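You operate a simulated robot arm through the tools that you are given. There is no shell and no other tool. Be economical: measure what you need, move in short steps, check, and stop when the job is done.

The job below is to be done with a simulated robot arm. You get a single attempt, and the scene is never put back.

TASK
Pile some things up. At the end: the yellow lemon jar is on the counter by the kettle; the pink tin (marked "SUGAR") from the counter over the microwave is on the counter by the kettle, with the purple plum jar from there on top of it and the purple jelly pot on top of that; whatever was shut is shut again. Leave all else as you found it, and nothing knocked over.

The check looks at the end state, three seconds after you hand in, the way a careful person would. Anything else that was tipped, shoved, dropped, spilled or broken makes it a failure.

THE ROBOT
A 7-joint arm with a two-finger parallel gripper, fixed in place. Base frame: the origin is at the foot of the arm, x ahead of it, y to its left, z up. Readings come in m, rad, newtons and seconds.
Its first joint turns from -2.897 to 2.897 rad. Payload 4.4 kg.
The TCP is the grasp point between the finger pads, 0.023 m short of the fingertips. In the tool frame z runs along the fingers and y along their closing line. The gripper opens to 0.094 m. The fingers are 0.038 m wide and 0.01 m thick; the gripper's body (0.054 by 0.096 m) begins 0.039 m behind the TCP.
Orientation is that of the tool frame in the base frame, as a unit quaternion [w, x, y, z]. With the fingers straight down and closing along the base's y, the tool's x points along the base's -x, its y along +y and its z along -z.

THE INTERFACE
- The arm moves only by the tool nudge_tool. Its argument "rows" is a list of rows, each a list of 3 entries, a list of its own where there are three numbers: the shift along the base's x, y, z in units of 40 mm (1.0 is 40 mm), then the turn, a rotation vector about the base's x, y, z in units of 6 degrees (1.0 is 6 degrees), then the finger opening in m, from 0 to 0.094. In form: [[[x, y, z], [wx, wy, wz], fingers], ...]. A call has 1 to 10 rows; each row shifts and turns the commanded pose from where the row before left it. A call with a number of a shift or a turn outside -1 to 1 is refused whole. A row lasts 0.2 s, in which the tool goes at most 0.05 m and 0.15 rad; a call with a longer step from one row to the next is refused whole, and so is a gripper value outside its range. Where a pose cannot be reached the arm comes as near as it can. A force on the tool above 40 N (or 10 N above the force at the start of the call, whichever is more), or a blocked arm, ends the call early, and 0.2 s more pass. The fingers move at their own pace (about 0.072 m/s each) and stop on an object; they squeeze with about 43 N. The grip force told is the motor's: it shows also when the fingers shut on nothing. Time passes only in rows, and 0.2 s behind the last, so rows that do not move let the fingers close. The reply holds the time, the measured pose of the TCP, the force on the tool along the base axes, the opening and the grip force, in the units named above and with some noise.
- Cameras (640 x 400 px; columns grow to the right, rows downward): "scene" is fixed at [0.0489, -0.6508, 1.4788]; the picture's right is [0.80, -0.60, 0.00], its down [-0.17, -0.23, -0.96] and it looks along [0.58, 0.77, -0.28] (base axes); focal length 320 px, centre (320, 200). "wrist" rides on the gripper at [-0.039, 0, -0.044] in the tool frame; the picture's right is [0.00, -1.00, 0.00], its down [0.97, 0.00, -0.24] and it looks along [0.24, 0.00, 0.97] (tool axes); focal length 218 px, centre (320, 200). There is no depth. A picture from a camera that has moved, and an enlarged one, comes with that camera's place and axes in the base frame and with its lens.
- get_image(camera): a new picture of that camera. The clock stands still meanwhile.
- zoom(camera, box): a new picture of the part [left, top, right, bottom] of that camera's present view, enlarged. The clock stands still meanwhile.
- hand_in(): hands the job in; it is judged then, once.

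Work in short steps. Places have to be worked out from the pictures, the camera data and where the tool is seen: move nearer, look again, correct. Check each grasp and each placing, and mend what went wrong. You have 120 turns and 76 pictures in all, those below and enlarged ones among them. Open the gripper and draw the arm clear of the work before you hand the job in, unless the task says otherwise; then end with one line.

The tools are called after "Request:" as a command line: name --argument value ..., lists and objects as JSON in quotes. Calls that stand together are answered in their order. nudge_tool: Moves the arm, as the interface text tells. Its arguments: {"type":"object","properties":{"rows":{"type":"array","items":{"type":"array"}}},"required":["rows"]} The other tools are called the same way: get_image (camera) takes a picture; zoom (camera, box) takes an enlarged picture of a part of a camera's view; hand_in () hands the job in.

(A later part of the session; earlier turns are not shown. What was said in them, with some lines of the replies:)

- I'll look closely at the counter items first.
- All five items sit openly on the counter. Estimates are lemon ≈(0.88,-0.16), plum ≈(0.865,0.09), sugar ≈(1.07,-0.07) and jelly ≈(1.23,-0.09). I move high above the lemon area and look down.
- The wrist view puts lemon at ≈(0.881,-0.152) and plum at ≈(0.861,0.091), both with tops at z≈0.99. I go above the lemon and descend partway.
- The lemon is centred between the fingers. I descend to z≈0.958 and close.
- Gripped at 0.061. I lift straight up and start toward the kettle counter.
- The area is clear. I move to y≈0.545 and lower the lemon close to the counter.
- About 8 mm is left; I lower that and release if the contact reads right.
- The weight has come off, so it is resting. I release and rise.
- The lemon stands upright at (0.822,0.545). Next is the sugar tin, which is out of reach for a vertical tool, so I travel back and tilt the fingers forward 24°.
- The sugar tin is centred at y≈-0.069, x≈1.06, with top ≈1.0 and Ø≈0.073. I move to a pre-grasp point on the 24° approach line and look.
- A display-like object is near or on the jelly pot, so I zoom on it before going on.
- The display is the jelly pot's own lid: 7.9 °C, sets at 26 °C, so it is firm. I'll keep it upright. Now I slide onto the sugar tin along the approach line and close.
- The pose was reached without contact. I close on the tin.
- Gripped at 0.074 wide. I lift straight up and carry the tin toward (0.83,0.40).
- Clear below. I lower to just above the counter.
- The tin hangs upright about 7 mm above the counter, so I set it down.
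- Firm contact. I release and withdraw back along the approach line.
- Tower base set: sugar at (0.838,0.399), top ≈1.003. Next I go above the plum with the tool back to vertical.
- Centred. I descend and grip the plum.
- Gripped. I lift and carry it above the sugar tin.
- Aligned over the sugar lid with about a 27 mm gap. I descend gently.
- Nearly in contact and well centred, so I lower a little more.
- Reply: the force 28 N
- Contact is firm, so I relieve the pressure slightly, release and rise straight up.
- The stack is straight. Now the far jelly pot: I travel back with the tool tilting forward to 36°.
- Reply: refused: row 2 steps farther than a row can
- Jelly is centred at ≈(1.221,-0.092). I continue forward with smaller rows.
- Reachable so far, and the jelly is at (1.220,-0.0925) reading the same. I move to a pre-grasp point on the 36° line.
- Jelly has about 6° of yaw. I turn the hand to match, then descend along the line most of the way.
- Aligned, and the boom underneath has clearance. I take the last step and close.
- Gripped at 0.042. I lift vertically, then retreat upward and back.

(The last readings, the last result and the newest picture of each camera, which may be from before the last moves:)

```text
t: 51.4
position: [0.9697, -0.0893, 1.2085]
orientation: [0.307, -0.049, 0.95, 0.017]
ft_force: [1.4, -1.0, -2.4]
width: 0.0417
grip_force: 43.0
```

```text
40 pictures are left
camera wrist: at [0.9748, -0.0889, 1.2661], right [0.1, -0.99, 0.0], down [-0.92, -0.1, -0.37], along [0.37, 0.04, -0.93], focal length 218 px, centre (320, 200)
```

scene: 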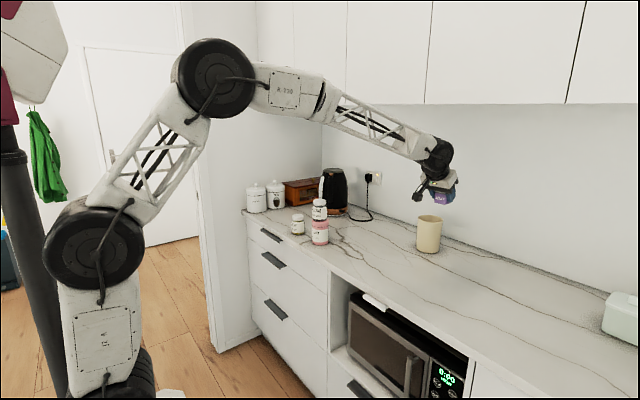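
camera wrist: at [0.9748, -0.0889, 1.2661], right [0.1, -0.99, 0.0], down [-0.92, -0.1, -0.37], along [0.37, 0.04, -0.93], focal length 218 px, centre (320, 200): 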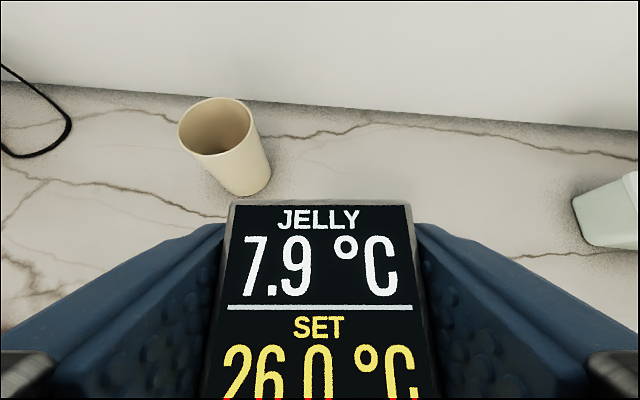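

Held upright and the cup is undisturbed. I carry it to above the tower.

Request:
nudge_tool --rows '[[[-0.4, 1, 0], [0, 0, 0], 0.03], [[-0.4, 1, 0], [0, 0, 0], 0.03], [[-0.4, 1, 0], [0, 0, 0], 0.03], [[-0.4, 1, 0], [0, 0, 0], 0.03], [[-0.4, 1, 0], [0, 0, 0], 0.03], [[-0.4, 1, 0], [0, 0, 0], 0.03], [[-0.4, 1, 0], [0, 0, 0], 0.03], [[-0.4, 1, 0], [0, 0, 0], 0.03], [[-0.2, 1, 0], [0, 0, 0], 0.03], [[0, 1, 0], [0, 0, 0], 0.03]]'

Request:
nudge_tool --rows '[[[0, 1, 0], [0, 0, 0], 0.03], [[0, 1, 0], [0, 0, 0], 0.03], [[0, 0.23, 0], [0, 0, 0], 0.03], [[0, 0, -0.9], [0, 0, 0], 0.03], [[0, 0, 0], [0, 0, 0], 0.03]]'

Request:
zoom --camera "scene" --box '[280, 150, 380, 250]'

Request:
get_image --camera "wrist"

```text
t: 53.6
position: [0.834, 0.3083, 1.2085]
orientation: [0.308, -0.049, 0.95, 0.016]
ft_force: [-0.4, 0.3, -1.5]
width: 0.0415
grip_force: 43.6
```

```text
t: 54.8
position: [0.8313, 0.3972, 1.173]
orientation: [0.309, -0.049, 0.95, 0.016]
ft_force: [-0.2, -0.5, -1.9]
width: 0.0416
grip_force: 42.8
```

```text
4.00 times, centred on (330, 200) of scene
camera zoom: at [0.0489, -0.6508, 1.4788], right [0.8, -0.6, 0.0], down [-0.17, -0.23, -0.96], along [0.58, 0.77, -0.28], focal length 1281 px, centre (280, 200)
```

zoom: 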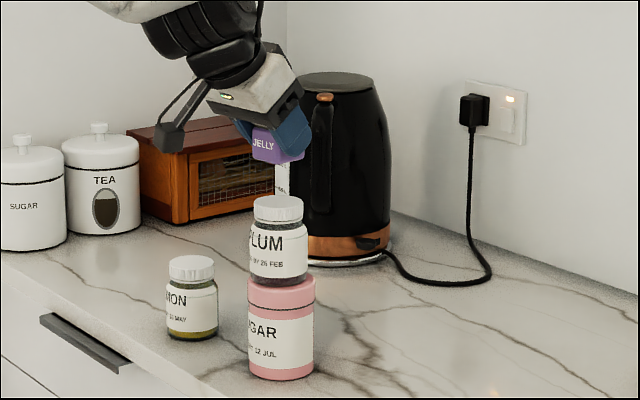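

```text
38 pictures are left
camera wrist: at [0.8379, 0.3991, 1.2309], right [0.1, -0.99, 0.0], down [-0.92, -0.1, -0.38], along [0.37, 0.04, -0.93], focal length 218 px, centre (320, 200)
```

wrist: 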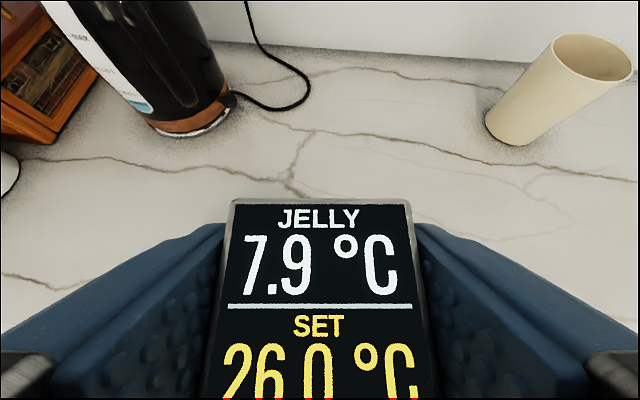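

The jelly is over the plum lid. I correct +2/+3 mm and descend 30 mm.

Request:
nudge_tool --rows '[[[0.05, 0.07, -0.4], [0, 0, 0], 0.03], [[0, 0, -0.35], [0, 0, 0], 0.03], [[0, 0, 0], [0, 0, 0], 0.03]]'

Request:
zoom --camera "scene" --box '[300, 170, 340, 210]'

```text
t: 55.6
position: [0.8351, 0.4011, 1.1425]
orientation: [0.309, -0.049, 0.95, 0.015]
ft_force: [0.5, -0.1, -1.2]
width: 0.0416
grip_force: 42.6
```

```text
10.00 times, centred on (320, 190) of scene
camera zoom: at [0.0489, -0.6508, 1.4788], right [0.8, -0.6, 0.0], down [-0.17, -0.23, -0.96], along [0.58, 0.77, -0.28], focal length 3203 px, centre (320, 300)
```

zoom: 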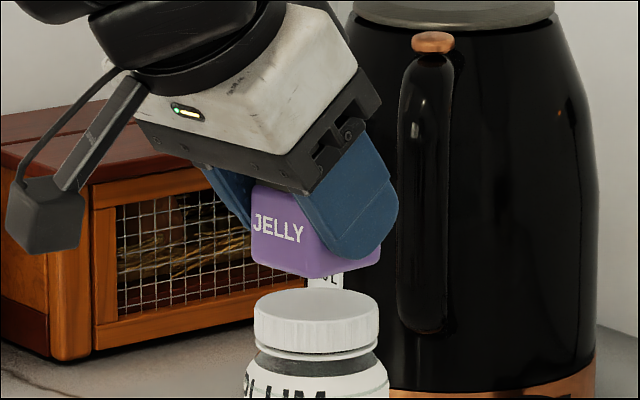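

Centred with a gap of about 22 mm. I descend 17 mm, then creep.

Request:
nudge_tool --rows '[[[0, 0, -0.25], [0, 0, 0], 0.03], [[0, 0, -0.17], [0, 0, 0], 0.03], [[0, 0, 0], [0, 0, 0], 0.03]]'

Request:
zoom --camera "scene" --box '[300, 170, 340, 210]'

```text
t: 56.4
position: [0.835, 0.4016, 1.1248]
orientation: [0.308, -0.049, 0.95, 0.015]
ft_force: [-0.5, 0.0, -0.1]
width: 0.0416
grip_force: 42.6
```

```text
10.00 times, centred on (320, 190) of scene
camera zoom: at [0.0489, -0.6508, 1.4788], right [0.8, -0.6, 0.0], down [-0.17, -0.23, -0.96], along [0.58, 0.77, -0.28], focal length 3203 px, centre (320, 300)
```

zoom: 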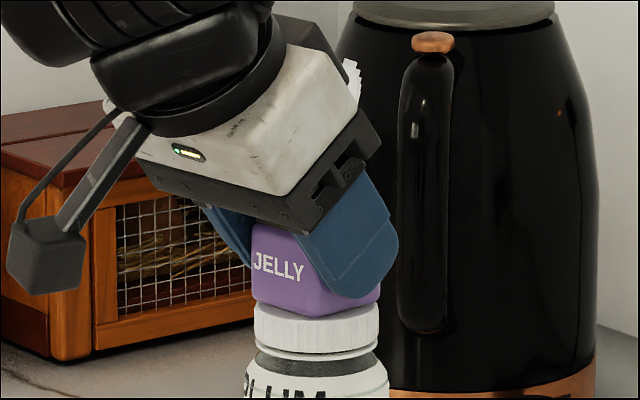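

It appears to be just touching. I press slightly to confirm.

Request:
nudge_tool --rows '[[[0, 0, -0.04], [0, 0, 0], 0.03], [[0, 0, 0], [0, 0, 0], 0.03]]'

```text
t: 57.0
position: [0.8345, 0.4012, 1.1266]
orientation: [0.309, -0.049, 0.95, 0.016]
ft_force: [-3.1, -2.0, 14.3]
width: 0.0416
grip_force: 43.3
```

Contact at 14 N. I relieve a little, open gradually and withdraw along the finger axis.

Request:
nudge_tool --rows '[[[0, 0, 0.03], [0, 0, 0], 0.035], [[0, 0, 0], [0, 0, 0], 0.05], [[0, 0, 0], [0, 0, 0], 0.07], [[0, 0, 0], [0, 0, 0], 0.08], [[-0.28, -0.03, 0.4], [0, 0, 0], 0.08], [[-0.57, -0.06, 0.81], [0, 0, 0], 0.08], [[-0.57, -0.06, 0.81], [0, 0, 0], 0.08], [[-0.57, -0.06, 0.81], [0, 0, 0], 0.08]]'

Request:
get_image --camera "wrist"

Request:
zoom --camera "scene" --box '[280, 160, 360, 250]'

```text
t: 58.8
position: [0.7555, 0.3911, 1.2388]
orientation: [0.307, -0.051, 0.95, 0.016]
ft_force: [-0.4, -0.1, -0.2]
width: 0.08
grip_force: 0.1
```

```text
35 pictures are left
camera wrist: at [0.7607, 0.3941, 1.2965], right [0.1, -0.99, 0.0], down [-0.92, -0.1, -0.38], along [0.37, 0.04, -0.93], focal length 218 px, centre (320, 200)
```

wrist: 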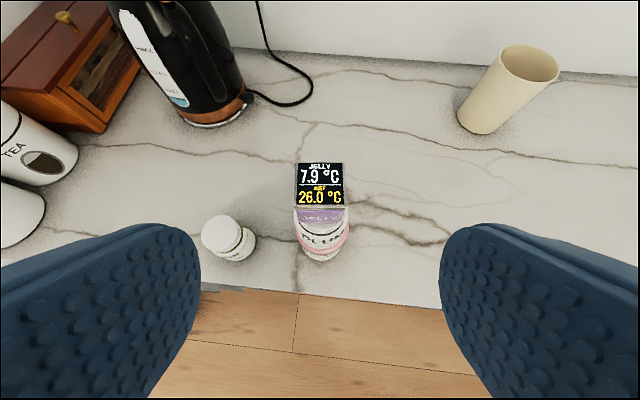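

```text
4.44 times, centred on (320, 205) of scene
camera zoom: at [0.0489, -0.6508, 1.4788], right [0.8, -0.6, 0.0], down [-0.17, -0.23, -0.96], along [0.58, 0.77, -0.28], focal length 1423 px, centre (320, 178)
```

zoom: 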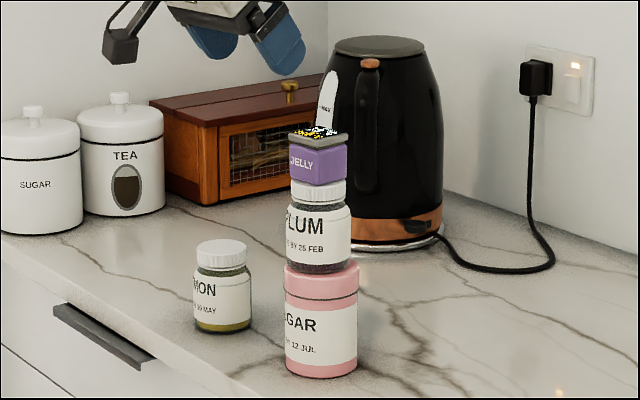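

The tower stands straight. I draw the arm back clear and take a final look.

Request:
nudge_tool --rows '[[[-0.8, -0.3, 0.5], [0, 1, 0], 0.08], [[-0.8, -0.3, 0.5], [0, 1, 0], 0.08], [[-0.8, -0.3, 0.5], [0, 1, 0], 0.08], [[-0.8, -0.3, 0], [0, 1, 0], 0.08], [[-0.8, -0.3, 0], [0, 1, 0], 0.08], [[0, 0, 0], [0, 1, 0], 0.094], [[0, 0, 0], [0, 0, 0], 0.094]]'

Request:
get_image --camera "scene"

Request:
zoom --camera "scene" --box '[280, 160, 360, 250]'

```text
t: 60.4
position: [0.5956, 0.3329, 1.2985]
orientation: [0.0, -0.043, 0.999, 0.03]
ft_force: [0.2, 0.3, -0.6]
width: 0.0938
grip_force: 0.1
```

```text
33 pictures are left
```

scene: 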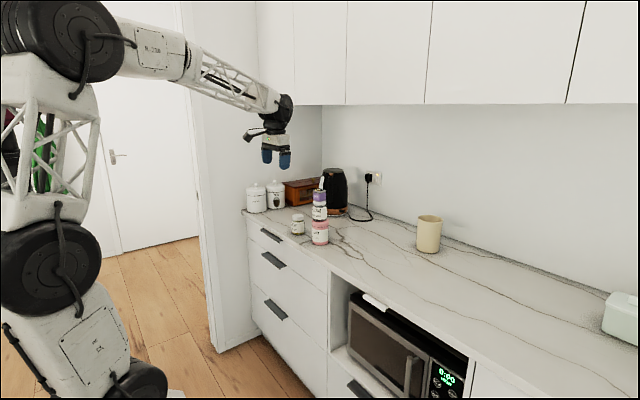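

```text
4.44 times, centred on (320, 205) of scene
camera zoom: at [0.0489, -0.6508, 1.4788], right [0.8, -0.6, 0.0], down [-0.17, -0.23, -0.96], along [0.58, 0.77, -0.28], focal length 1423 px, centre (320, 178)
```

zoom: 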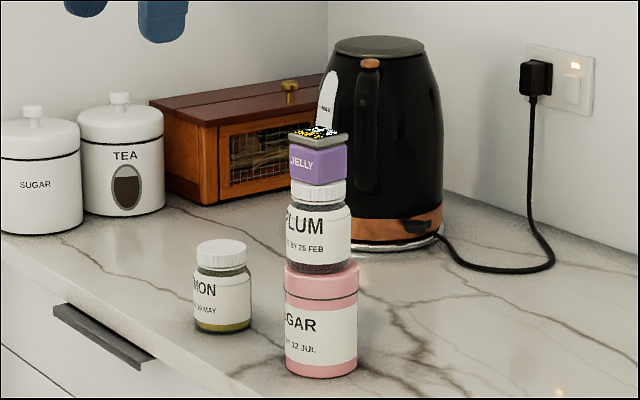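

Everything is stable and in place, the arm is clear and the gripper is open. I hand in.

Request:
hand_in

```text
The job is handed in.
```

The lemon jar and the sugar–plum–jelly tower are standing on the counter by the kettle, nothing was knocked over or left open, and the job is handed in.
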